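You operate a simulated robot arm through the tools that you are given. There is no shell and no other tool.

You run a simulated robot arm. Do the job below in one go: nothing can be reset, and whatever is moved stays where it is left.

## Task
Take the dry towel off the airer wing and fold the wing down.
Fine: orange peg standing in the wash tub, purple towel over its rim, then nut loose, wing down, nut tight. Set down upright: orange peg.
Where things are to end (x, y in the base frame): orange peg within 60 mm of [800, 250].

The check looks at the end state, three seconds after you hand in, the way a careful person would. Anything else that was tipped, shoved, dropped, spilled or broken makes it a failure. Flat cloth is picked up by pressing the open fingertips on it (5 to 10 N) and closing them slowly along it; thin cloth reads only 2 to 8 mm in the jaws.

## Robot
A 7-joint arm with a two-finger parallel gripper, fixed in place. Base frame: the origin is on the floor under the middle of its stand, x ahead of it, y to its left, z up. Lengths are in mm, angles in degrees, forces in N, time in s.
With the tool pointing down near the work surface it reaches from about 100 to 880 mm from the base axis. Its first joint turns from -115.0 to 115.0 degrees. Payload 3.91 kg.
The tool frame sits at the grasp point between the pads (the TCP): z along the fingers, y along the line on which they close. The tips reach 30 mm beyond it. Largest opening 110 mm; finger width 20, thickness 10; the body of the gripper, 48 by 112 mm, starts 55 mm behind the TCP.
Orientation is told as [roll, pitch, yaw] about the base's x, y, z axes, in that order, counted from this pose: with the fingers straight down and closing along the base's y, the tool's x points along the base's -x, its y along +y and its z along -z.

## Interface
- The arm moves only by the tool step_arm. Its argument "targets" is a list of rows, each a list of 7 numbers: the gripper command, from -1 (shut) to 1 (fully open), values between in proportion, then the shift along the tool's x, y, z in units of 25 mm (1.0 is 25 mm), then the turn, a rotation vector about the tool's x, y, z in units of 4 degrees (1.0 is 4 degrees). In form: [[fingers, tx, ty, tz, ax, ay, az], ...]. A call has 1 to 20 rows; each row shifts and turns the commanded pose from where the row before left it, along the tool's axes as they then stand. A call with a number of a shift or a turn outside -1 to 1 is refused whole. Rows are played at 5 a second. More than 50 mm and 8.6 degrees between two rows, or a gripper value outside its range, and nothing of the call is played. A pose out of reach is approached as far as the arm can. The call stops where the force on the tool passes 40 N (or 10 N more than at its start, if that is more) or the arm is blocked; 0.2 s more then pass. Each finger travels about 153 mm/s and halts on what it meets, pressing with about 36 N; the grip force reading is that of the motor and also rises with nothing between the fingers. The clock runs only during rows and for 0.2 s after the last one: add rows that do not move to give the fingers time. It gives the time, the measured TCP pose, the force on the tool (base axes), the opening and the grip force at its end, in the units of the frame above (readings bear some noise), with the torque about the TCP (base axes, N m) and any sound that the robot's microphone picked up.
- Cameras (640 x 400 px; columns grow to the right, rows downward): "scene" is fixed at [219, 499.4, 1402]; the picture's right is [-0.72, -0.70, 0.00], its down [-0.34, 0.35, -0.87] and it looks along [0.61, -0.63, -0.49] (base axes); focal length 341 px, centre (320, 200). "wrist" rides on the gripper at [72, 17, -103] in the tool frame; the picture's right is [-0.23, 0.97, 0.00], its down [-0.76, -0.18, -0.62] and it looks along [-0.61, -0.14, 0.78] (tool axes); focal length 222 px, centre (320, 200). There is no depth. A picture from a camera that has moved, and an enlarged one, comes with that camera's place and axes in the base frame and with its lens.
- capture(camera): a new picture of that camera. The clock stands still meanwhile.
- slide_trunk(by): slides the trunk up (or, below 0, down) by that many mm; the arm rides with it, the base frame stays. It gives what a move gives, with no picture.
- inspect(camera, box): a new picture of the part [left, top, right, bottom] of that camera's present view, enlarged. The clock stands still meanwhile.
- job_done(): hands the job in; it is judged then, once.

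Nothing tells you positions but the pictures and the camera data. Unless the task says otherwise, let go and move clear before handing in.

The tools are called after "Emit:" as name(argument=value, ...) on one line, values as JSON. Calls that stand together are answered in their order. step_arm: Moves the arm, as the interface text tells. Its arguments: {"type":"object","properties":{"targets":{"type":"array","items":{"type":"array","items":{"type":"number"}}}},"required":["targets"]} The other tools are called the same way: slide_trunk (by) moves the trunk up or down; capture (camera) takes a picture; inspect (camera, box) takes an enlarged picture of a part of a camera's view; job_done () hands the job in.

At the start:

```text
time_s: 0.0
eef_pos: [525.0, -77.4, 1163.3]
tool_rot: [0.0, -0.1, 0.0]
wrist_force: [0.4, -0.5, 0.0]
torque: [-0.01, -0.02, 0.03]
width: 110.0
gripper_force: 0.0
trunk travel left (down, up): [-825.0, 165.0]
```

scene: 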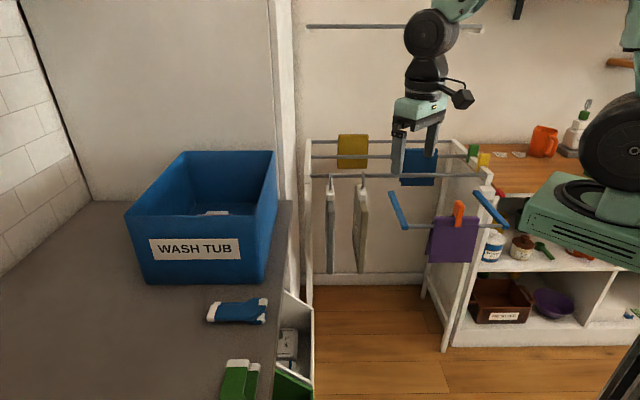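
wrist: 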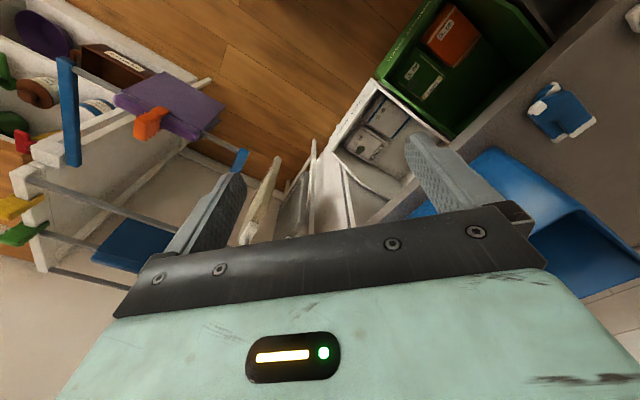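

I see an airer with a wing (blue arms, a rod with the purple towel and an orange peg), and a blue wash tub on a counter to the left. I'll take enlarged pictures first to locate everything.

Emit:
inspect(camera="scene", box=[370, 130, 530, 290])

Emit:
inspect(camera="scene", box=[110, 130, 310, 300])

Emit:
inspect(camera="wrist", box=[0, 30, 280, 290])

Emit:
inspect(camera="scene", box=[290, 120, 530, 300])

```text
2.50 times, centred on (450, 210) of scene
camera zoom: at [219.0, 499.4, 1402.0], right [-0.72, -0.7, 0.0], down [-0.34, 0.35, -0.87], along [0.61, -0.63, -0.49], focal length 852 px, centre (-5, 175)
```

zoom: 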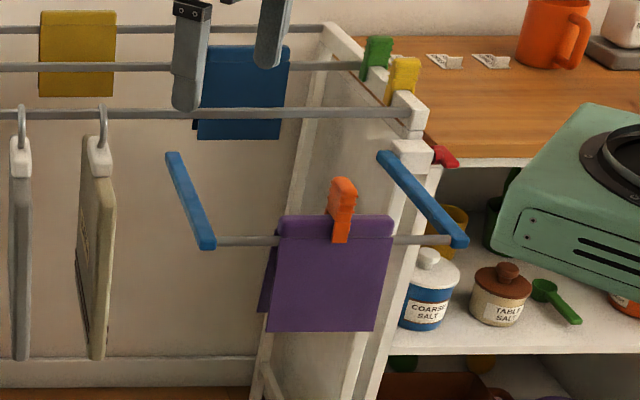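

```text
2.35 times, centred on (210, 215) of scene
camera zoom: at [219.0, 499.4, 1402.0], right [-0.72, -0.7, 0.0], down [-0.34, 0.35, -0.87], along [0.61, -0.63, -0.49], focal length 802 px, centre (579, 165)
```

zoom: 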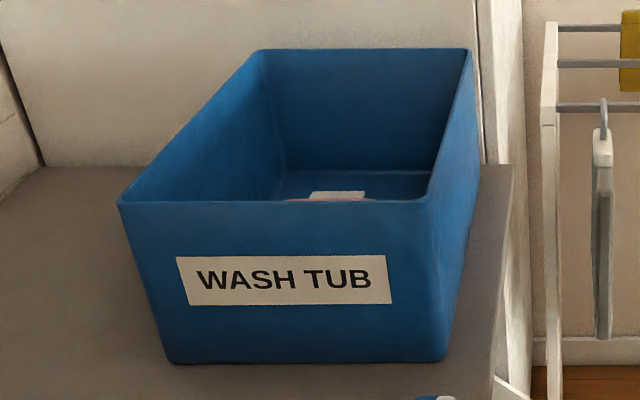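

```text
1.54 times, centred on (140, 160) of wrist
camera zoom: at [451.0, -60.8, 1266.9], right [0.23, 0.97, 0.0], down [0.76, -0.18, 0.62], along [0.61, -0.14, -0.78], focal length 342 px, centre (597, 262)
```

zoom: 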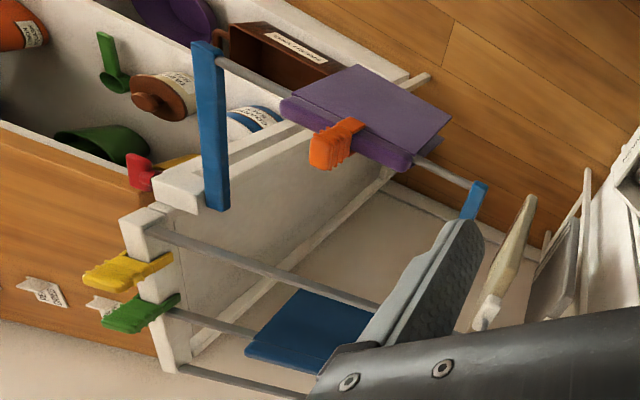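

```text
2.22 times, centred on (410, 210) of scene
camera zoom: at [219.0, 499.4, 1402.0], right [-0.72, -0.7, 0.0], down [-0.34, 0.35, -0.87], along [0.61, -0.63, -0.49], focal length 757 px, centre (120, 178)
```

zoom: 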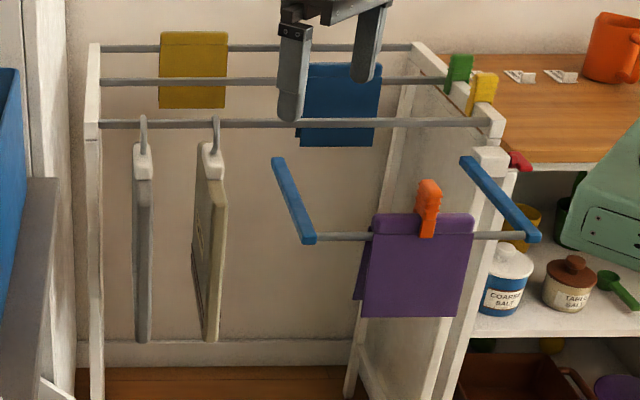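

The peg appears to be near (518, -390, 875), the wing rod runs diagonally from about (406, -467) to (605, -247) at z≈855, and a red nut sits outside the right post near (500, -694, 838). I'll move above the wing, clear of everything, and turn the wrist camera toward it.

Emit:
step_arm(targets=[[1, 0.18, -0.82, 0.4, 0, 0, 0], [1, 0.18, -0.82, 0.4, 0, 0, 0], [1, 0.18, -0.82, 0.4, 0, 0, 0], [1, 0.18, -0.82, 0.4, 0, 0, 0], [1, 0.18, -0.82, 0.4, 0, 0, 0], [1, 0.18, -0.82, 0.4, 0, 0, 0], [1, 0.18, -0.82, 0.4, 0, 0, 0], [1, 0.18, -0.82, 0.4, 0, 0, 0], [1, 0.18, -0.82, 0.4, 0, 0, 0], [1, 0.18, -0.82, 0.4, 0, 0, 0], [1, 0.18, -0.82, 0.4, 0, 0, 0], [1, 0.18, -0.82, 0.4, 0, 0, 0]])

Emit:
step_arm(targets=[[1, 0, 0, 0, 0, 0, 0.96], [1, 0, 0, 0, 0, 0, 0.96], [1, 0, 0, 0, 0, 0, 0.96], [1, 0, 0, 0, 0, 0, 0.96], [1, 0, 0, 0, 0, 0, 0.96], [1, 0, 0, 0, 0, 0, 0.96], [1, 0, 0, 0, 0, 0, 0.96], [1, 0, 0, 0, 0, 0, 0.96], [1, 0, 0, 0, 0, 0, 0.96], [1, 0, 0, 0, 0, 0, 0.96], [1, 0, 0, 0, 0, 0, 0.96]])

Emit:
capture(camera="wrist")

Emit:
capture(camera="scene")

```text
time_s: 2.6
eef_pos: [470.9, -322.2, 1046.4]
tool_rot: [0.0, 0.1, 0.0]
wrist_force: [-1.0, -0.6, -0.2]
torque: [-0.01, 0.02, 0.05]
width: 109.9
gripper_force: 0.0
trunk travel left (down, up): [-825.0, 165.0]
```

```text
time_s: 5.0
eef_pos: [471.1, -323.0, 1044.2]
tool_rot: [0.1, 0.0, -42.3]
wrist_force: [-0.5, 0.5, -0.1]
torque: [0.01, 0.01, 0.01]
width: 109.9
gripper_force: 0.1
trunk travel left (down, up): [-825.0, 165.0]
```

```text
taken
camera wrist: at [427.9, -262.7, 1147.7], right [0.82, 0.57, 0.0], down [0.44, -0.64, 0.62], along [0.35, -0.51, -0.78], focal length 222 px, centre (320, 200)
```

wrist: 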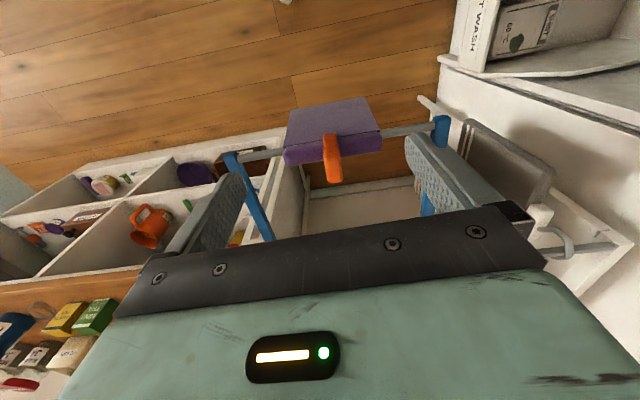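

```text
taken
```

scene: 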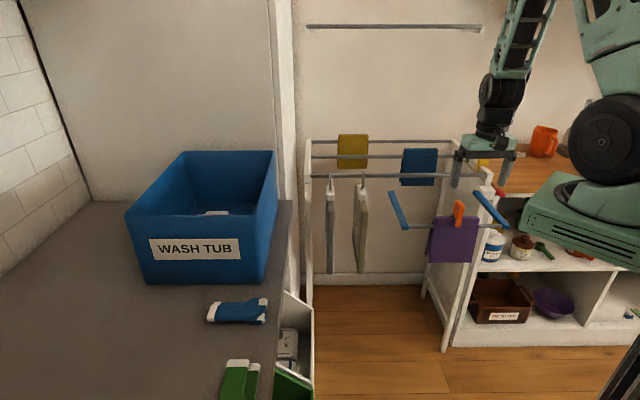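

The wing with towel and peg is now in the wrist view. I'll look at the peg and the surroundings more closely.

Emit:
inspect(camera="wrist", box=[210, 80, 470, 240])

Emit:
inspect(camera="scene", box=[390, 170, 520, 280])

Emit:
inspect(camera="wrist", box=[0, 140, 250, 400])

```text
2.46 times, centred on (340, 160) of wrist
camera zoom: at [427.9, -262.7, 1147.7], right [0.82, 0.57, 0.0], down [0.44, -0.64, 0.62], along [0.35, -0.51, -0.78], focal length 547 px, centre (271, 298)
```

zoom: 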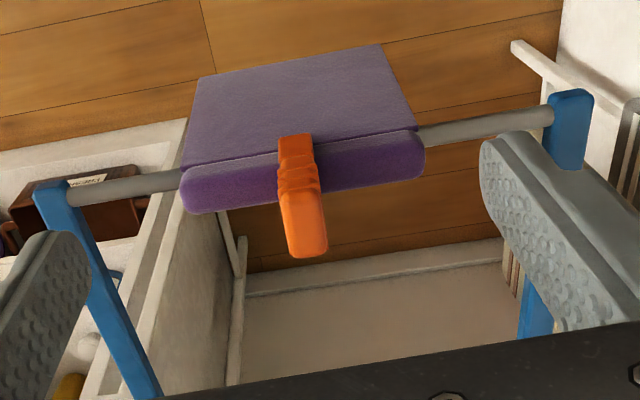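

```text
3.64 times, centred on (455, 225) of scene
camera zoom: at [219.0, 499.4, 1402.0], right [-0.72, -0.7, 0.0], down [-0.34, 0.35, -0.87], along [0.61, -0.63, -0.49], focal length 1239 px, centre (-171, 109)
```

zoom: 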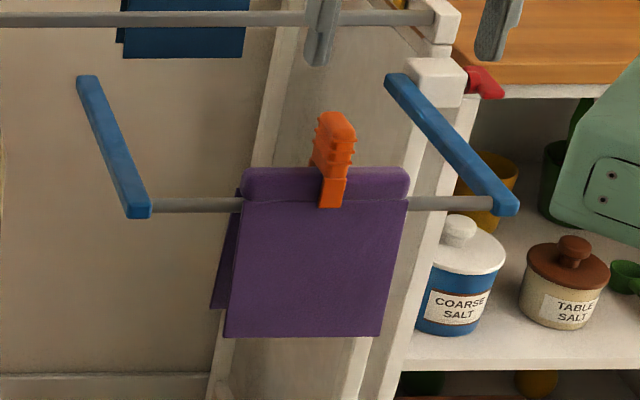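

```text
1.54 times, centred on (125, 270) of wrist
camera zoom: at [427.9, -262.7, 1147.7], right [0.82, 0.57, 0.0], down [0.44, -0.64, 0.62], along [0.35, -0.51, -0.78], focal length 342 px, centre (620, 92)
```

zoom: 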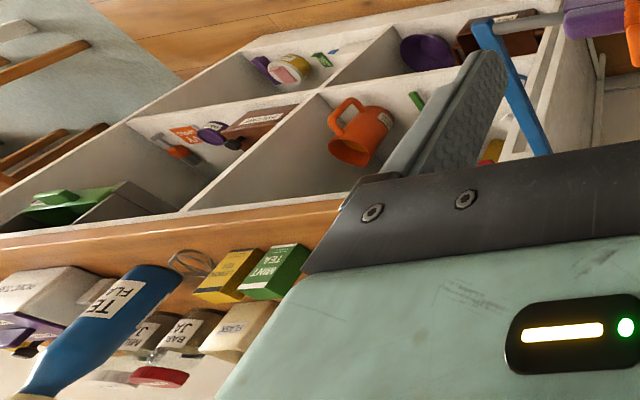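

I'll zoom far in on the peg and the nut from both cameras to make out their shape.

Emit:
inspect(camera="scene", box=[440, 195, 480, 230])

Emit:
inspect(camera="wrist", box=[300, 120, 370, 190])

Emit:
inspect(camera="scene", box=[470, 170, 530, 210])

Emit:
inspect(camera="scene", box=[180, 190, 260, 230])

```text
11.43 times, centred on (460, 212) of scene
camera zoom: at [219.0, 499.4, 1402.0], right [-0.72, -0.7, 0.0], down [-0.34, 0.35, -0.87], along [0.61, -0.63, -0.49], focal length 3895 px, centre (-1280, 57)
```

zoom: 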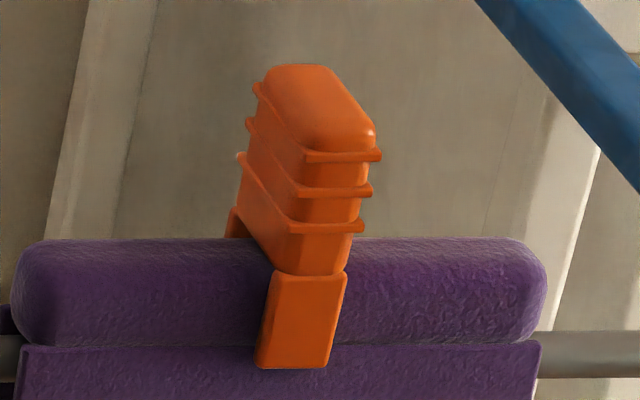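

```text
5.71 times, centred on (335, 155) of wrist
camera zoom: at [427.9, -262.7, 1147.7], right [0.82, 0.57, 0.0], down [0.44, -0.64, 0.62], along [0.35, -0.51, -0.78], focal length 1269 px, centre (234, 457)
```

zoom: 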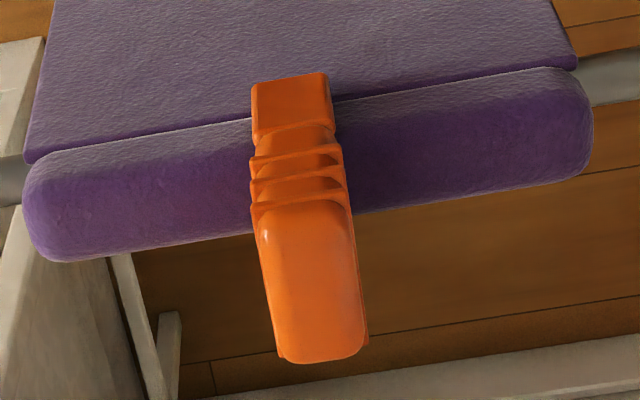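

```text
10.00 times, centred on (500, 190) of scene
camera zoom: at [219.0, 499.4, 1402.0], right [-0.72, -0.7, 0.0], down [-0.34, 0.35, -0.87], along [0.61, -0.63, -0.49], focal length 3408 px, centre (-1480, 300)
```

zoom: 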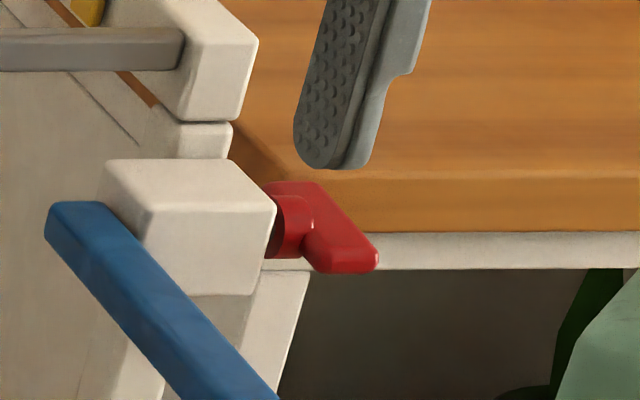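

```text
8.00 times, centred on (220, 210) of scene
camera zoom: at [219.0, 499.4, 1402.0], right [-0.72, -0.7, 0.0], down [-0.34, 0.35, -0.87], along [0.61, -0.63, -0.49], focal length 2726 px, centre (1120, 120)
```

zoom: 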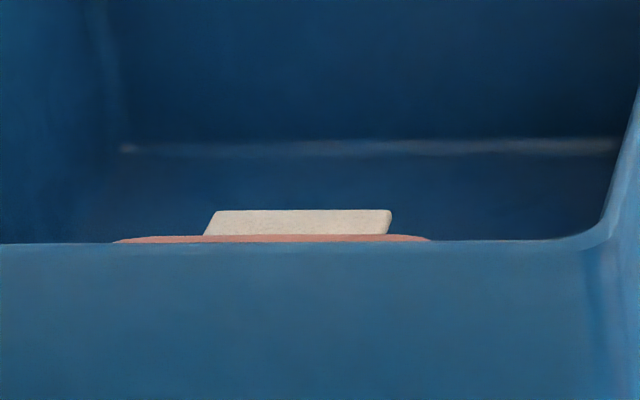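

The peg is a block handle about 20 mm wide along the rod, straddling the rolled towel edge, top near z≈935 at about (511, -357). I'll align the yaw to -45° and hover above it before checking centring.

Emit:
step_arm(targets=[[1, 0, 0, 0, 0, 0, 0.68], [1, -0.523, 0.042, 0.59, 0, 0, 0], [1, -0.523, 0.042, 0.59, 0, 0, 0], [1, -0.523, 0.042, 0.59, 0, 0, 0], [1, -0.523, 0.042, 0.59, 0, 0, 0], [1, 0, 0, 0, 0, 0, 0]])

Emit:
capture(camera="wrist")

Emit:
inspect(camera="scene", box=[420, 140, 520, 240])

```text
time_s: 6.4
eef_pos: [511.5, -356.3, 982.4]
tool_rot: [0.0, -0.1, -44.9]
wrist_force: [0.7, 0.6, -0.3]
torque: [0.01, -0.03, 0.0]
width: 110.0
gripper_force: 0.0
trunk travel left (down, up): [-825.0, 165.0]
```

```text
taken
camera wrist: at [470.9, -294.3, 1086.3], right [0.85, 0.53, 0.0], down [0.41, -0.66, 0.62], along [0.33, -0.53, -0.78], focal length 222 px, centre (320, 200)
```

wrist: 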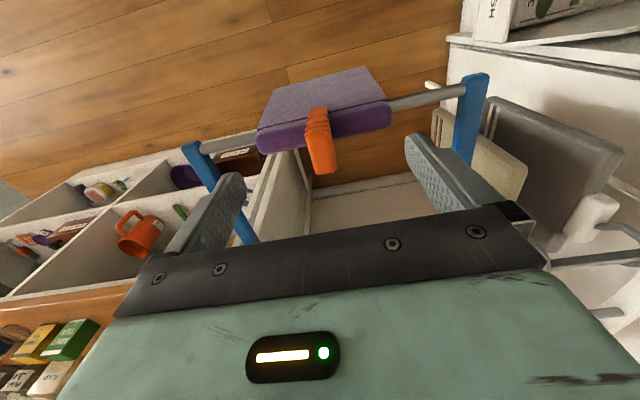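

```text
4.00 times, centred on (470, 190) of scene
camera zoom: at [219.0, 499.4, 1402.0], right [-0.72, -0.7, 0.0], down [-0.34, 0.35, -0.87], along [0.61, -0.63, -0.49], focal length 1363 px, centre (-280, 240)
```

zoom: 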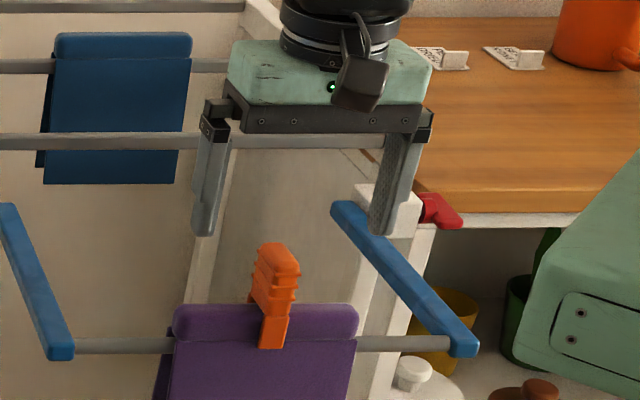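

The peg sits almost exactly under the TCP. I'll check with an enlargement before descending.

Emit:
inspect(camera="wrist", box=[270, 90, 370, 190])

```text
4.00 times, centred on (320, 140) of wrist
camera zoom: at [470.9, -294.3, 1086.3], right [0.85, 0.53, 0.0], down [0.41, -0.66, 0.62], along [0.33, -0.53, -0.78], focal length 888 px, centre (320, 440)
```

zoom: 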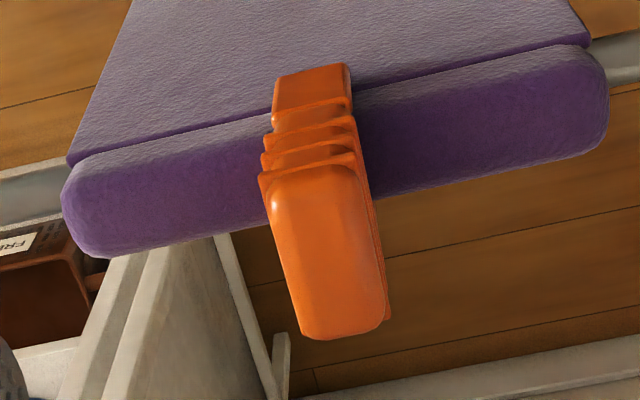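

Triangulating two wrist views puts the peg top at (514, -361, 931). I'll shift 5 mm, lower so the tips stay just above the towel roll, and close gently.

Emit:
step_arm(targets=[[1, -0.2, -0.05, 0.5, 0, 0, 0], [1, 0, 0, 0.5, 0, 0, 0], [1, 0, 0, 0.5, 0, 0, 0], [1, 0, 0, 0.5, 0, 0, 0], [1, 0, 0, 0, 0, 0, 0], [0.3, 0, 0, 0, 0, 0, 0], [-0.2, 0, 0, 0, 0, 0, 0], [-0.5, 0, 0, 0, 0, 0, 0], [-0.6, 0, 0, 0, 0, 0, 0]])

Emit:
capture(camera="wrist")

Emit:
inspect(camera="scene", box=[430, 160, 510, 240])

```text
time_s: 8.4
eef_pos: [514.1, -359.6, 932.9]
tool_rot: [0.0, 0.0, -45.0]
wrist_force: [0.4, 0.2, 0.1]
torque: [-0.06, 0.01, 0.0]
width: 22.0
gripper_force: 0.1
trunk travel left (down, up): [-825.0, 165.0]
```

```text
taken
camera wrist: at [474.1, -298.2, 1037.2], right [0.85, 0.53, 0.0], down [0.41, -0.66, 0.62], along [0.33, -0.53, -0.78], focal length 222 px, centre (320, 200)
```

wrist: 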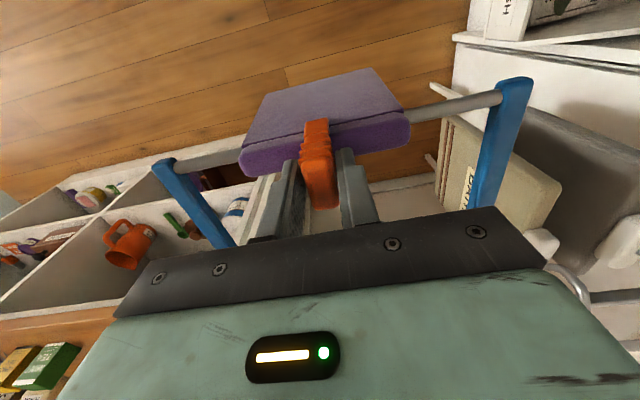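

```text
5.00 times, centred on (470, 200) of scene
camera zoom: at [219.0, 499.4, 1402.0], right [-0.72, -0.7, 0.0], down [-0.34, 0.35, -0.87], along [0.61, -0.63, -0.49], focal length 1704 px, centre (-430, 200)
```

zoom: 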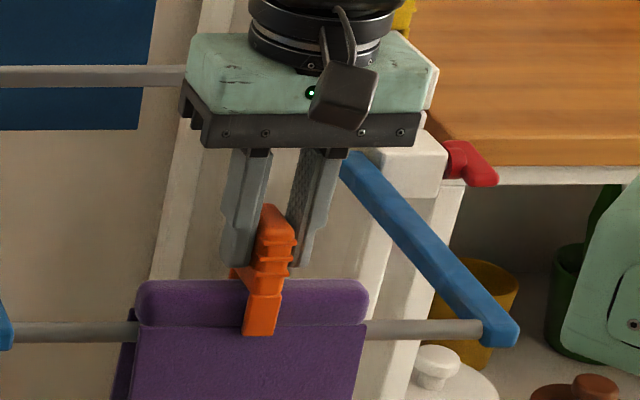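

The fingers flank the peg with about 1 mm each side. I'll close on it and lift straight up slowly.

Emit:
step_arm(targets=[[-0.8, 0, 0, 0, 0, 0, 0], [-1, 0, 0, 0, 0, 0, 0], [-1, 0, 0, 0, 0, 0, 0], [-1, 0, 0, 0, 0, 0, 0]])

Emit:
step_arm(targets=[[-1, 0, 0, -0.2, 0, 0, 0], [-1, 0, 0, -0.2, 0, 0, 0], [-1, 0, 0, -0.2, 0, 0, 0], [-1, 0, 0, -0.2, 0, 0, 0], [-1, 0, 0, -0.2, 0, 0, 0]])

Emit:
inspect(camera="scene", box=[430, 160, 510, 240])

```text
time_s: 9.4
eef_pos: [513.8, -359.7, 933.3]
tool_rot: [0.0, 0.0, -45.0]
wrist_force: [-1.3, -0.2, 0.1]
torque: [-0.03, -0.01, -0.01]
width: 16.4
gripper_force: 35.6
trunk travel left (down, up): [-825.0, 165.0]
```

```text
time_s: 10.6
eef_pos: [513.1, -360.1, 959.2]
tool_rot: [0.0, -0.1, -44.8]
wrist_force: [-1.0, 0.7, 0.8]
torque: [0.04, 0.0, -0.02]
width: 16.9
gripper_force: 36.0
trunk travel left (down, up): [-825.0, 165.0]
```

```text
5.00 times, centred on (470, 200) of scene
camera zoom: at [219.0, 499.4, 1402.0], right [-0.72, -0.7, 0.0], down [-0.34, 0.35, -0.87], along [0.61, -0.63, -0.49], focal length 1704 px, centre (-430, 200)
```

zoom: 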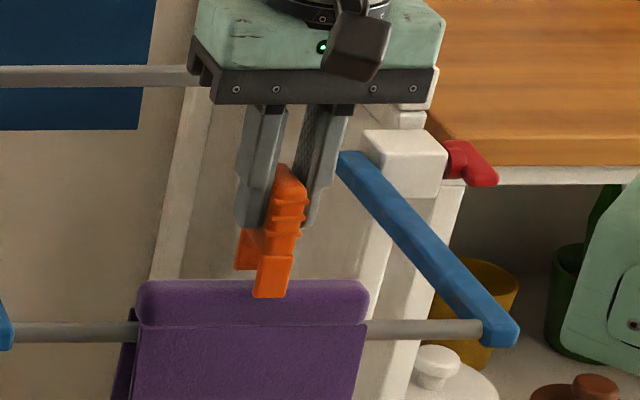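

The peg came off cleanly and the towel stayed. I'll lift high and carry the peg toward the tub while keeping the wrist camera facing it.

Emit:
step_arm(targets=[[-1, 0, 0, -0.6, 0, 0, 0], [-1, 0, 0, -0.98, 0, 0, 0], [-1, 0, 0, -0.98, 0, 0, 0], [-1, 0, 0, -0.98, 0, 0, 0], [-1, 0, 0, -0.98, 0, 0, 0], [-1, 0, 0, -0.98, 0, 0, 0], [-1, 0, 0, -0.98, 0, 0, 0], [-1, 0, 0, -0.98, 0, 0, 0], [-1, 0, 0, -0.98, 0, 0, 0], [-1, 0, 0, -0.5, 0, 0, 0]])

Emit:
step_arm(targets=[[-1, 0.62, 0.976, 0, 0, 0, 0], [-1, 0.62, 0.976, 0, 0, 0, 0], [-1, 0.62, 0.976, 0, 0, 0, 0], [-1, 0.62, 0.976, 0, 0, 0, 0], [-1, 0.62, 0.976, 0, 0, 0, 0], [-1, 0.62, 0.976, 0, 0, 0, 0], [-1, 0.62, 0.976, 0, 0, 0, 0], [-1, 0.62, 0.976, 0, 0, 0, 0], [-1, 0.62, 0.976, 0, 0, 0, 0], [-1, 0.62, 0.976, 0, 0, 0, 0], [-1, 0.62, 0.976, 0, 0, 0, 0], [-1, 0.62, 0.976, 0, 0, 0, 0], [-1, 0.62, 0.976, 0, 0, 0, 0], [-1, 0.62, 0.976, 0, 0, 0, 0], [-1, 0.62, 0.976, 0, 0, 0, 0], [-1, 0.62, 0.976, 0, 0, 0, 0], [-1, 0.62, 0.976, 0, 0, 0, 0]])

Emit:
capture(camera="wrist")

Emit:
capture(camera="scene")

```text
time_s: 12.8
eef_pos: [511.9, -361.2, 1185.0]
tool_rot: [0.1, -0.1, -44.9]
wrist_force: [0.2, 0.6, -0.1]
torque: [0.01, 0.03, -0.01]
width: 16.8
gripper_force: 35.8
trunk travel left (down, up): [-825.0, 165.0]
```

```text
time_s: 16.4
eef_pos: [621.0, 117.5, 1183.1]
tool_rot: [0.0, -0.1, -44.9]
wrist_force: [-0.4, 0.4, -0.8]
torque: [0.0, 0.01, 0.01]
width: 16.7
gripper_force: 35.8
trunk travel left (down, up): [-825.0, 165.0]
```

```text
taken
camera wrist: at [580.9, 179.2, 1286.5], right [0.85, 0.53, 0.0], down [0.41, -0.66, 0.62], along [0.33, -0.53, -0.78], focal length 222 px, centre (320, 200)
```

wrist: 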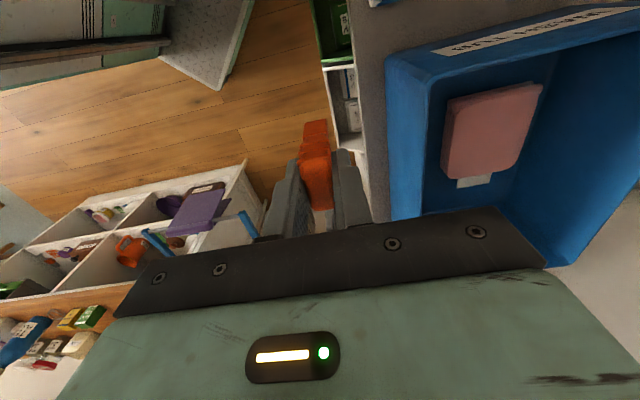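

```text
taken
```

scene: 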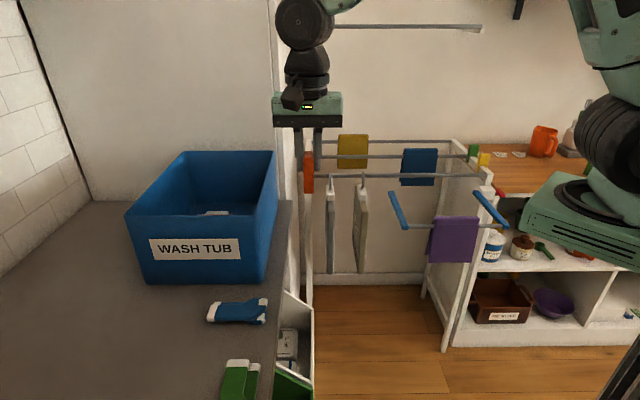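

The tub is now in the wrist view, with a pink item lying inside. I'll enlarge both views to measure rim, floor and free space.

Emit:
inspect(camera="wrist", box=[360, 0, 640, 280])

Emit:
inspect(camera="scene", box=[230, 190, 290, 240])

Emit:
inspect(camera="scene", box=[170, 140, 290, 220])

Emit:
inspect(camera="scene", box=[110, 190, 170, 240])

```text
1.43 times, centred on (500, 140) of wrist
camera zoom: at [580.9, 179.2, 1286.5], right [0.85, 0.53, 0.0], down [0.41, -0.66, 0.62], along [0.33, -0.53, -0.78], focal length 317 px, centre (63, 286)
```

zoom: 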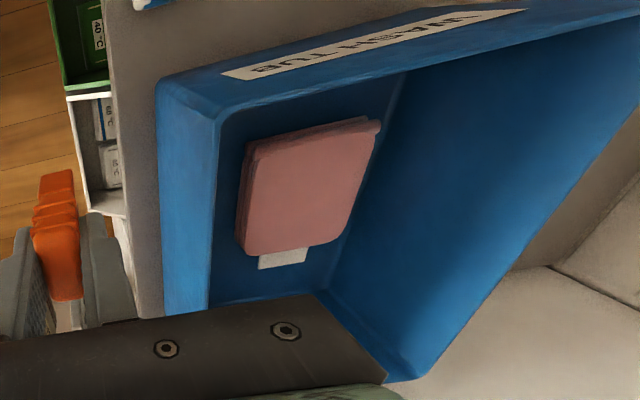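

```text
8.00 times, centred on (260, 215) of scene
camera zoom: at [219.0, 499.4, 1402.0], right [-0.72, -0.7, 0.0], down [-0.34, 0.35, -0.87], along [0.61, -0.63, -0.49], focal length 2726 px, centre (800, 80)
```

zoom: 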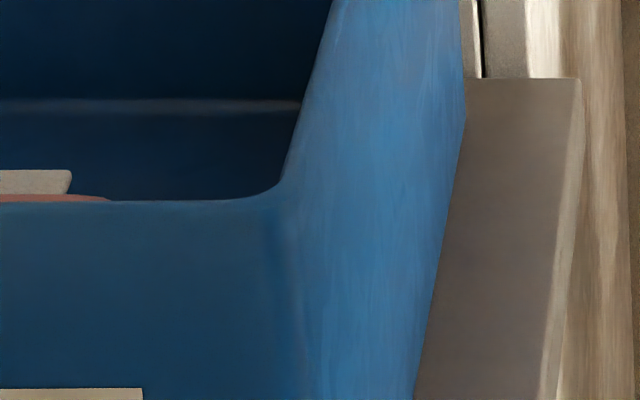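

```text
5.00 times, centred on (230, 180) of scene
camera zoom: at [219.0, 499.4, 1402.0], right [-0.72, -0.7, 0.0], down [-0.34, 0.35, -0.87], along [0.61, -0.63, -0.49], focal length 1704 px, centre (770, 300)
```

zoom: 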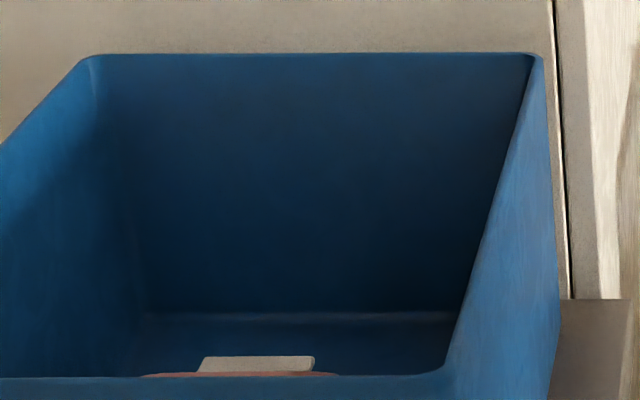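

```text
8.00 times, centred on (140, 215) of scene
camera zoom: at [219.0, 499.4, 1402.0], right [-0.72, -0.7, 0.0], down [-0.34, 0.35, -0.87], along [0.61, -0.63, -0.49], focal length 2726 px, centre (1760, 80)
```

zoom: 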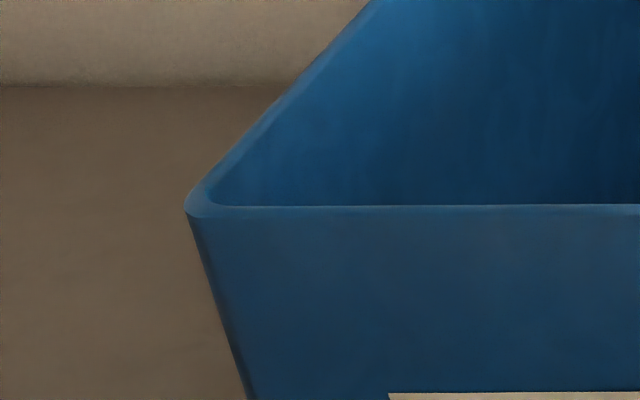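

The tub rim is at about z≈1070, its near corner near (681, 195), about 245 × 325 mm, with free floor between the near wall and the pink item right at (800, 250). To keep the wrist camera housing from hitting the near rim, I'll turn the hand 180° here in free air first.

Emit:
step_arm(targets=[[-1, 0, 0, 0, 0, 0, -1], [-1, 0, 0, 0, 0, 0, -1], [-1, 0, 0, 0, 0, 0, -1], [-1, 0, 0, 0, 0, 0, -1], [-1, 0, 0, 0, 0, 0, -1], [-1, 0, 0, 0, 0, 0, -1], [-1, 0, 0, 0, 0, 0, -1], [-1, 0, 0, 0, 0, 0, -1], [-1, 0, 0, 0, 0, 0, -1], [-1, 0, 0, 0, 0, 0, -1], [-1, 0, 0, 0, 0, 0, -1], [-1, 0, 0, 0, 0, 0, -1], [-1, 0, 0, 0, 0, 0, -1], [-1, 0, 0, 0, 0, 0, -1], [-1, 0, 0, 0, 0, 0, -1], [-1, 0, 0, 0, 0, 0, -1], [-1, 0, 0, 0, 0, 0, -1], [-1, 0, 0, 0, 0, 0, -1], [-1, 0, 0, 0, 0, 0, -1], [-1, 0, 0, 0, 0, 0, -1]])

Emit:
step_arm(targets=[[-1, 0, 0, 0, 0, 0, -1], [-1, 0, 0, 0, 0, 0, -1], [-1, 0, 0, 0, 0, 0, -1], [-1, 0, 0, 0, 0, 0, -1], [-1, 0, 0, 0, 0, 0, -1], [-1, 0, 0, 0, 0, 0, -1], [-1, 0, 0, 0, 0, 0, -1], [-1, 0, 0, 0, 0, 0, -1], [-1, 0, 0, 0, 0, 0, -1], [-1, 0, 0, 0, 0, 0, -1], [-1, 0, 0, 0, 0, 0, -1], [-1, 0, 0, 0, 0, 0, -1], [-1, 0, 0, 0, 0, 0, -1], [-1, 0, 0, 0, 0, 0, -1], [-1, 0, 0, 0, 0, 0, -1], [-1, 0, 0, 0, 0, 0, -1], [-1, 0, 0, 0, 0, 0, -1], [-1, 0, 0, 0, 0, 0, -1], [-1, 0, 0, 0, 0, 0, -1], [-1, 0, 0, 0, 0, 0, -1]])

Emit:
step_arm(targets=[[-1, 0, 0, 0, 0, 0, -1], [-1, 0, 0, 0, 0, 0, -1], [-1, 0, 0, 0, 0, 0, -1], [-1, 0, 0, 0, 0, 0, -1], [-1, 0, 0, 0, 0, 0, -1]])

Emit:
capture(camera="wrist")

Emit:
inspect(camera="scene", box=[250, 60, 360, 210])

```text
time_s: 20.6
eef_pos: [620.3, 119.3, 1182.2]
tool_rot: [0.1, 0.0, 35.1]
wrist_force: [0.0, 0.5, 0.4]
torque: [0.02, -0.01, 0.0]
width: 16.6
gripper_force: 36.0
trunk travel left (down, up): [-825.0, 165.0]
```

```text
time_s: 24.8
eef_pos: [619.3, 118.4, 1183.5]
tool_rot: [0.0, 0.0, 115.3]
wrist_force: [-0.2, 0.3, -0.6]
torque: [0.01, -0.01, -0.01]
width: 16.5
gripper_force: 36.3
trunk travel left (down, up): [-825.0, 165.0]
```

```text
time_s: 26.0
eef_pos: [620.3, 118.8, 1183.3]
tool_rot: [0.0, 0.0, 135.2]
wrist_force: [0.4, 0.3, -0.3]
torque: [0.01, -0.05, -0.01]
width: 16.7
gripper_force: 36.1
trunk travel left (down, up): [-825.0, 165.0]
```

```text
taken
camera wrist: at [658.0, 54.8, 1286.0], right [-0.85, -0.53, 0.0], down [-0.41, 0.66, 0.62], along [-0.33, 0.53, -0.78], focal length 222 px, centre (320, 200)
```

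wrist: 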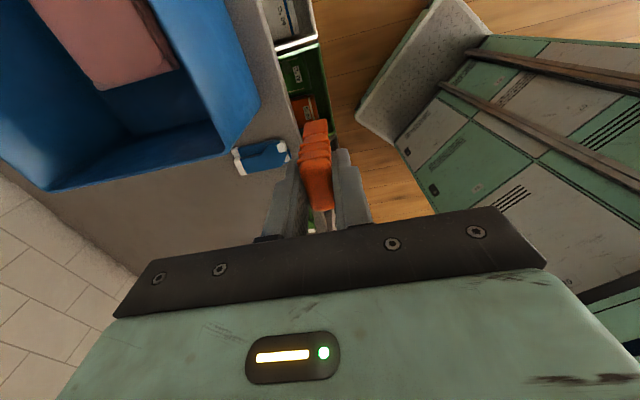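

```text
2.67 times, centred on (305, 135) of scene
camera zoom: at [219.0, 499.4, 1402.0], right [-0.72, -0.7, 0.0], down [-0.34, 0.35, -0.87], along [0.61, -0.63, -0.49], focal length 909 px, centre (360, 373)
```

zoom: 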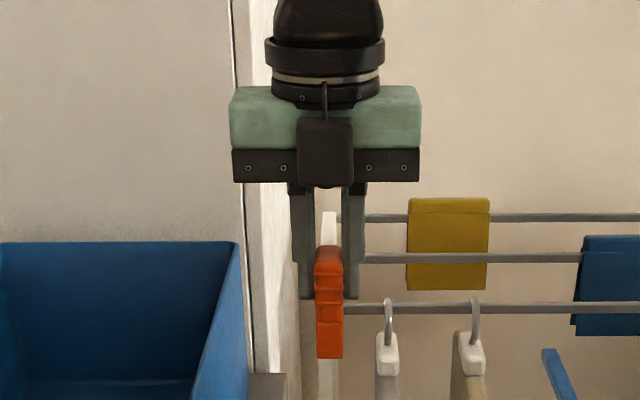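

There is also a box on the other side of the gripper body, so I need to know how far each side protrudes before going into the tub. I'll zoom in on the hand.

Emit:
inspect(camera="scene", box=[270, 75, 350, 145])

Emit:
inspect(camera="scene", box=[280, 130, 340, 210])

Emit:
inspect(camera="wrist", box=[0, 0, 340, 260])

```text
5.71 times, centred on (310, 110) of scene
camera zoom: at [219.0, 499.4, 1402.0], right [-0.72, -0.7, 0.0], down [-0.34, 0.35, -0.87], along [0.61, -0.63, -0.49], focal length 1948 px, centre (377, 714)
```

zoom: 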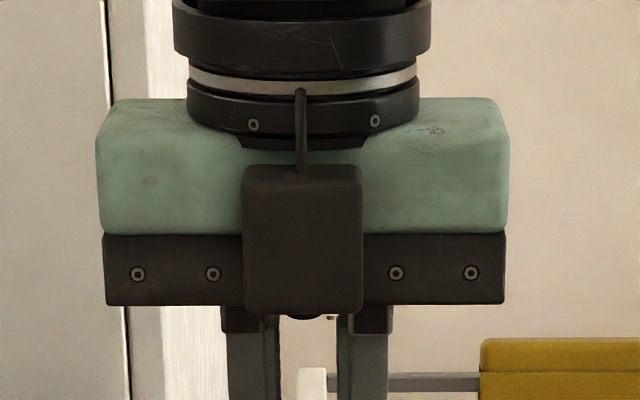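

```text
5.00 times, centred on (310, 170) of scene
camera zoom: at [219.0, 499.4, 1402.0], right [-0.72, -0.7, 0.0], down [-0.34, 0.35, -0.87], along [0.61, -0.63, -0.49], focal length 1704 px, centre (370, 350)
```

zoom: 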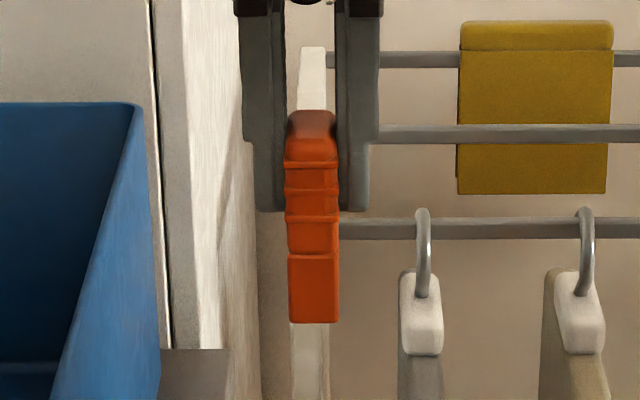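

```text
1.54 times, centred on (170, 130) of wrist
camera zoom: at [658.0, 54.8, 1286.0], right [-0.85, -0.53, 0.0], down [-0.41, 0.66, 0.62], along [-0.33, 0.53, -0.78], focal length 342 px, centre (551, 308)
```

zoom: 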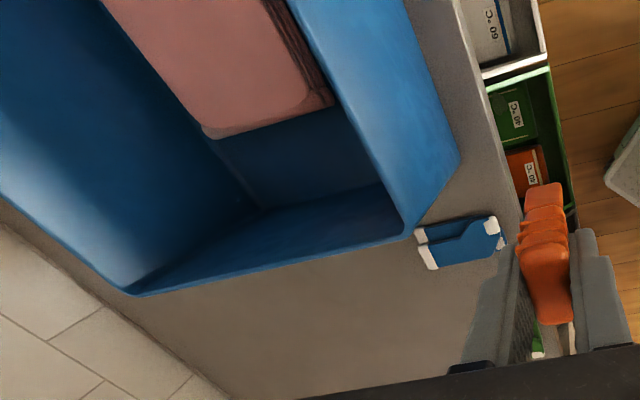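

The lower box only sticks out about 45 mm, so I'll put the peg at about (785, 208): inside the 60 mm tolerance, clear of the pink item and with room for the hand. Moving above that spot now.

Emit:
step_arm(targets=[[-1, 0.272, -0.897, 0, 0, 0, 0], [-1, 0.272, -0.897, 0, 0, 0, 0], [-1, 0.272, -0.897, 0, 0, 0, 0], [-1, 0.272, -0.897, 0, 0, 0, 0], [-1, 0.272, -0.897, 0, 0, 0, 0], [-1, 0.272, -0.897, 0, 0, 0, 0], [-1, 0.272, -0.897, 0, 0, 0, 0], [-1, 0.272, -0.897, 0, 0, 0, 0], [-1, 0, 0, 0, 0, 0, 0]])

Emit:
capture(camera="wrist")

Emit:
inspect(camera="scene", box=[110, 50, 310, 250])

```text
time_s: 28.0
eef_pos: [784.8, 208.7, 1182.8]
tool_rot: [0.0, 0.0, 135.1]
wrist_force: [-0.4, -0.8, -1.2]
torque: [0.0, -0.02, 0.01]
width: 16.7
gripper_force: 36.3
trunk travel left (down, up): [-825.0, 165.0]
```

```text
taken
camera wrist: at [823.1, 143.1, 1286.3], right [-0.85, -0.53, 0.0], down [-0.41, 0.66, 0.62], along [-0.33, 0.53, -0.78], focal length 222 px, centre (320, 200)
```

wrist: 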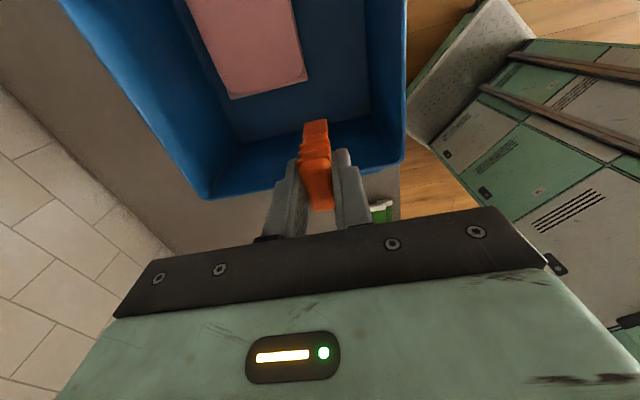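

```text
2.00 times, centred on (210, 150) of scene
camera zoom: at [219.0, 499.4, 1402.0], right [-0.72, -0.7, 0.0], down [-0.34, 0.35, -0.87], along [0.61, -0.63, -0.49], focal length 682 px, centre (540, 300)
```

zoom: 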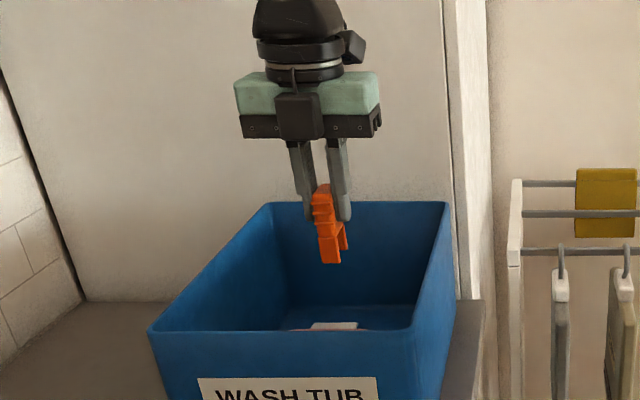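

Clearances to the pink item look a few mm tight, so I'll shift slightly toward the near corner and descend partway, then check.

Emit:
step_arm(targets=[[-1, -0.16, 0.2, 0, 0, 0, 0], [-1, 0, 0, 0.9, 0, 0, 0], [-1, 0, 0, 0.9, 0, 0, 0], [-1, 0, 0, 0.9, 0, 0, 0], [-1, 0, 0, 0.9, 0, 0, 0], [-1, 0, 0, 0.9, 0, 0, 0], [-1, 0, 0, 0.9, 0, 0, 0], [-1, 0, 0, 0.9, 0, 0, 0], [-1, 0, 0, 0.9, 0, 0, 0], [-1, 0, 0, 0, 0, 0, 0]])

Emit:
capture(camera="wrist")

Emit:
inspect(camera="scene", box=[130, 90, 310, 250])

```text
time_s: 30.2
eef_pos: [778.2, 207.6, 1004.1]
tool_rot: [0.1, 0.0, 135.0]
wrist_force: [0.2, 0.0, 0.3]
torque: [0.0, 0.05, 0.01]
width: 16.5
gripper_force: 36.1
trunk travel left (down, up): [-825.0, 165.0]
```

```text
taken
camera wrist: at [817.1, 142.7, 1106.9], right [-0.85, -0.53, 0.0], down [-0.41, 0.66, 0.62], along [-0.33, 0.53, -0.78], focal length 222 px, centre (320, 200)
```

wrist: 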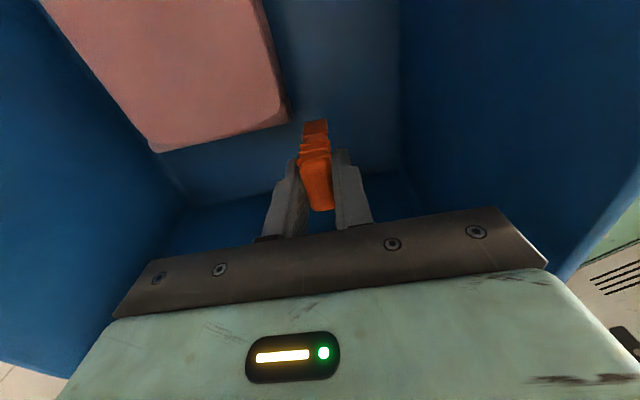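

```text
2.50 times, centred on (220, 170) of scene
camera zoom: at [219.0, 499.4, 1402.0], right [-0.72, -0.7, 0.0], down [-0.34, 0.35, -0.87], along [0.61, -0.63, -0.49], focal length 852 px, centre (570, 275)
```

zoom: 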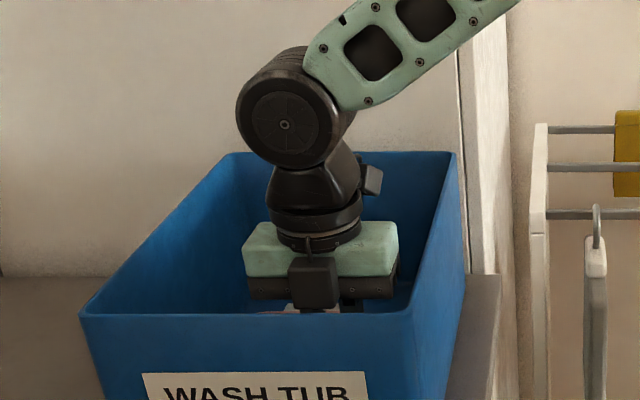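

Hand and peg are inside the tub with clearance all round. I'll lower the rest in small steps and watch for contact force.

Emit:
step_arm(targets=[[-1, 0, 0, 0.4, 0, 0, 0], [-1, 0, 0, 0.4, 0, 0, 0], [-1, 0, 0, 0, 0, 0, 0]])

Emit:
step_arm(targets=[[-1, 0, 0, 0.1, 0, 0, 0], [-1, 0, 0, 0.1, 0, 0, 0], [-1, 0, 0, 0, 0, 0, 0]])

```text
time_s: 31.0
eef_pos: [777.2, 208.6, 985.1]
tool_rot: [0.0, -0.1, 135.0]
wrist_force: [0.1, -0.3, -0.2]
torque: [0.03, 0.01, 0.01]
width: 16.6
gripper_force: 35.7
trunk travel left (down, up): [-825.0, 165.0]
```

```text
time_s: 31.8
eef_pos: [778.9, 207.1, 978.8]
tool_rot: [0.0, 0.0, 135.0]
wrist_force: [0.0, 0.3, -0.2]
torque: [0.0, 0.01, -0.02]
width: 16.8
gripper_force: 35.9
trunk travel left (down, up): [-825.0, 165.0]
```

Emit:
step_arm(targets=[[-1, 0, 0, 0.1, 0, 0, 0], [-1, 0, 0, 0.1, 0, 0, 0], [-1, 0, 0, 0, 0, 0, 0]])

Emit:
capture(camera="wrist")

```text
time_s: 32.6
eef_pos: [778.6, 207.8, 973.1]
tool_rot: [0.0, 0.0, 135.0]
wrist_force: [-1.4, -0.6, 1.3]
torque: [-0.08, 0.04, 0.0]
width: 16.7
gripper_force: 36.1
trunk travel left (down, up): [-825.0, 165.0]
```

```text
taken
camera wrist: at [816.8, 142.7, 1076.9], right [-0.85, -0.53, 0.0], down [-0.41, 0.66, 0.62], along [-0.33, 0.53, -0.78], focal length 222 px, centre (320, 200)
```

wrist: 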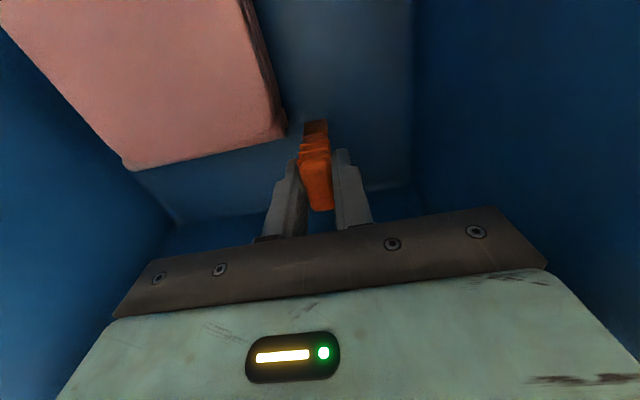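

A hint of contact may be starting. I'll creep another millimetre or two at a time.

Emit:
step_arm(targets=[[-1, 0, 0, 0.06, 0, 0, 0], [-1, 0, 0, 0, 0, 0, 0]])

Emit:
step_arm(targets=[[-1, 0, 0, 0.06, 0, 0, 0], [-1, 0, 0, 0, 0, 0, 0]])

```text
time_s: 33.2
eef_pos: [780.2, 207.0, 973.7]
tool_rot: [-0.1, 0.0, 135.0]
wrist_force: [-4.9, -1.0, 13.8]
torque: [-0.09, 0.31, 0.01]
width: 16.8
gripper_force: 35.8
trunk travel left (down, up): [-825.0, 165.0]
```

```text
time_s: 33.8
eef_pos: [779.1, 207.9, 972.8]
tool_rot: [-0.2, 0.2, 135.0]
wrist_force: [-4.7, -1.0, 26.9]
torque: [-0.15, 0.24, -0.04]
width: 16.7
gripper_force: 35.8
trunk travel left (down, up): [-825.0, 165.0]
```

The peg is firmly on the tub floor. I'll ease the pressure off, then open slowly.

Emit:
step_arm(targets=[[-1, 0, 0, -0.1, 0, 0, 0], [-1, 0, 0, 0, 0, 0, 0]])

Emit:
step_arm(targets=[[-0.75, 0, 0, 0, 0, 0, 0], [-0.65, 0, 0, 0, 0, 0, 0], [-0.55, 0, 0, 0, 0, 0, 0], [-0.45, 0, 0, 0, 0, 0, 0], [-0.35, 0, 0, 0, 0, 0, 0], [-0.35, 0, 0, 0, 0, 0, 0]])

Emit:
capture(camera="wrist")

```text
time_s: 34.4
eef_pos: [778.3, 208.5, 972.4]
tool_rot: [0.1, 0.0, 134.9]
wrist_force: [4.5, 1.8, 12.3]
torque: [0.09, -0.29, 0.03]
width: 16.6
gripper_force: 35.9
trunk travel left (down, up): [-825.0, 165.0]
```

```text
time_s: 35.8
eef_pos: [779.1, 207.7, 972.5]
tool_rot: [0.0, 0.0, 135.0]
wrist_force: [0.0, -0.1, 0.8]
torque: [0.01, 0.0, -0.03]
width: 35.7
gripper_force: 0.0
trunk travel left (down, up): [-825.0, 165.0]
```

```text
taken
camera wrist: at [817.1, 142.7, 1076.3], right [-0.85, -0.53, 0.0], down [-0.41, 0.66, 0.62], along [-0.33, 0.53, -0.78], focal length 222 px, centre (320, 200)
```

wrist: 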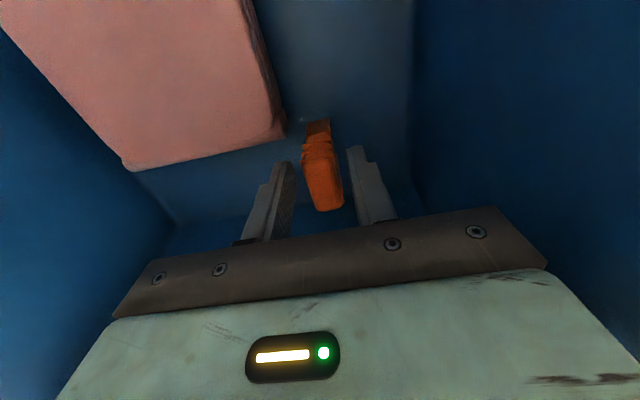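

I've released; the peg may have shifted slightly, so I'll zoom in before moving away.

Emit:
inspect(camera="wrist", box=[250, 100, 410, 240])

```text
2.86 times, centred on (330, 170) of wrist
camera zoom: at [817.1, 142.7, 1076.3], right [-0.85, -0.53, 0.0], down [-0.41, 0.66, 0.62], along [-0.33, 0.53, -0.78], focal length 635 px, centre (291, 286)
```

zoom: 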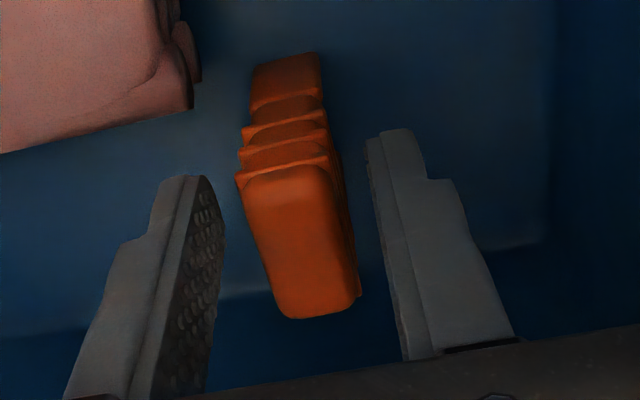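

The peg stands upright and free between the fingers. I'll rise straight up, gently at first.

Emit:
step_arm(targets=[[-0.35, 0, 0, -0.2, 0, 0, 0], [-0.35, 0, 0, -0.4, 0, 0, 0], [-0.35, 0, 0, -0.8, 0, 0, 0], [-0.35, 0, 0, -0.9, 0, 0, 0], [-0.35, 0, 0, -0.9, 0, 0, 0], [-0.35, 0, 0, -0.9, 0, 0, 0], [-0.35, 0, 0, -0.9, 0, 0, 0], [-0.35, 0, 0, -0.9, 0, 0, 0], [-0.35, 0, 0, -0.9, 0, 0, 0], [-0.35, 0, 0, -0.9, 0, 0, 0], [-0.35, 0, 0, -0.9, 0, 0, 0]])

Emit:
capture(camera="wrist")

Emit:
inspect(camera="wrist", box=[220, 40, 420, 210])

```text
time_s: 38.2
eef_pos: [778.6, 206.0, 1187.9]
tool_rot: [0.0, 0.1, 135.1]
wrist_force: [-0.3, 0.2, -0.3]
torque: [0.0, 0.04, 0.02]
width: 35.8
gripper_force: 0.1
trunk travel left (down, up): [-825.0, 165.0]
```

```text
taken
camera wrist: at [816.8, 142.4, 1291.4], right [-0.85, -0.53, 0.0], down [-0.41, 0.66, 0.62], along [-0.33, 0.53, -0.78], focal length 222 px, centre (320, 200)
```

wrist: 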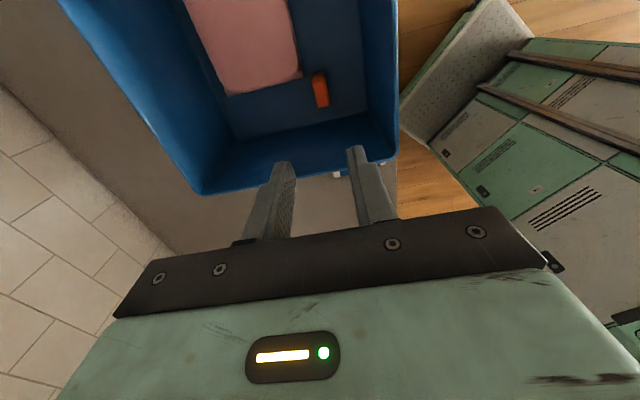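

```text
2.35 times, centred on (320, 125) of wrist
camera zoom: at [816.8, 142.4, 1291.4], right [-0.85, -0.53, 0.0], down [-0.41, 0.66, 0.62], along [-0.33, 0.53, -0.78], focal length 523 px, centre (320, 376)
```

zoom: 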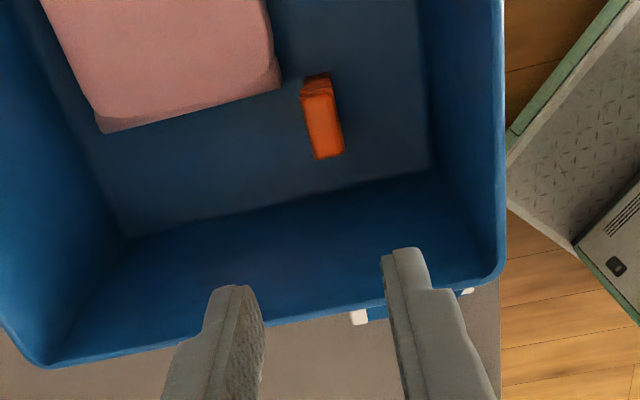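

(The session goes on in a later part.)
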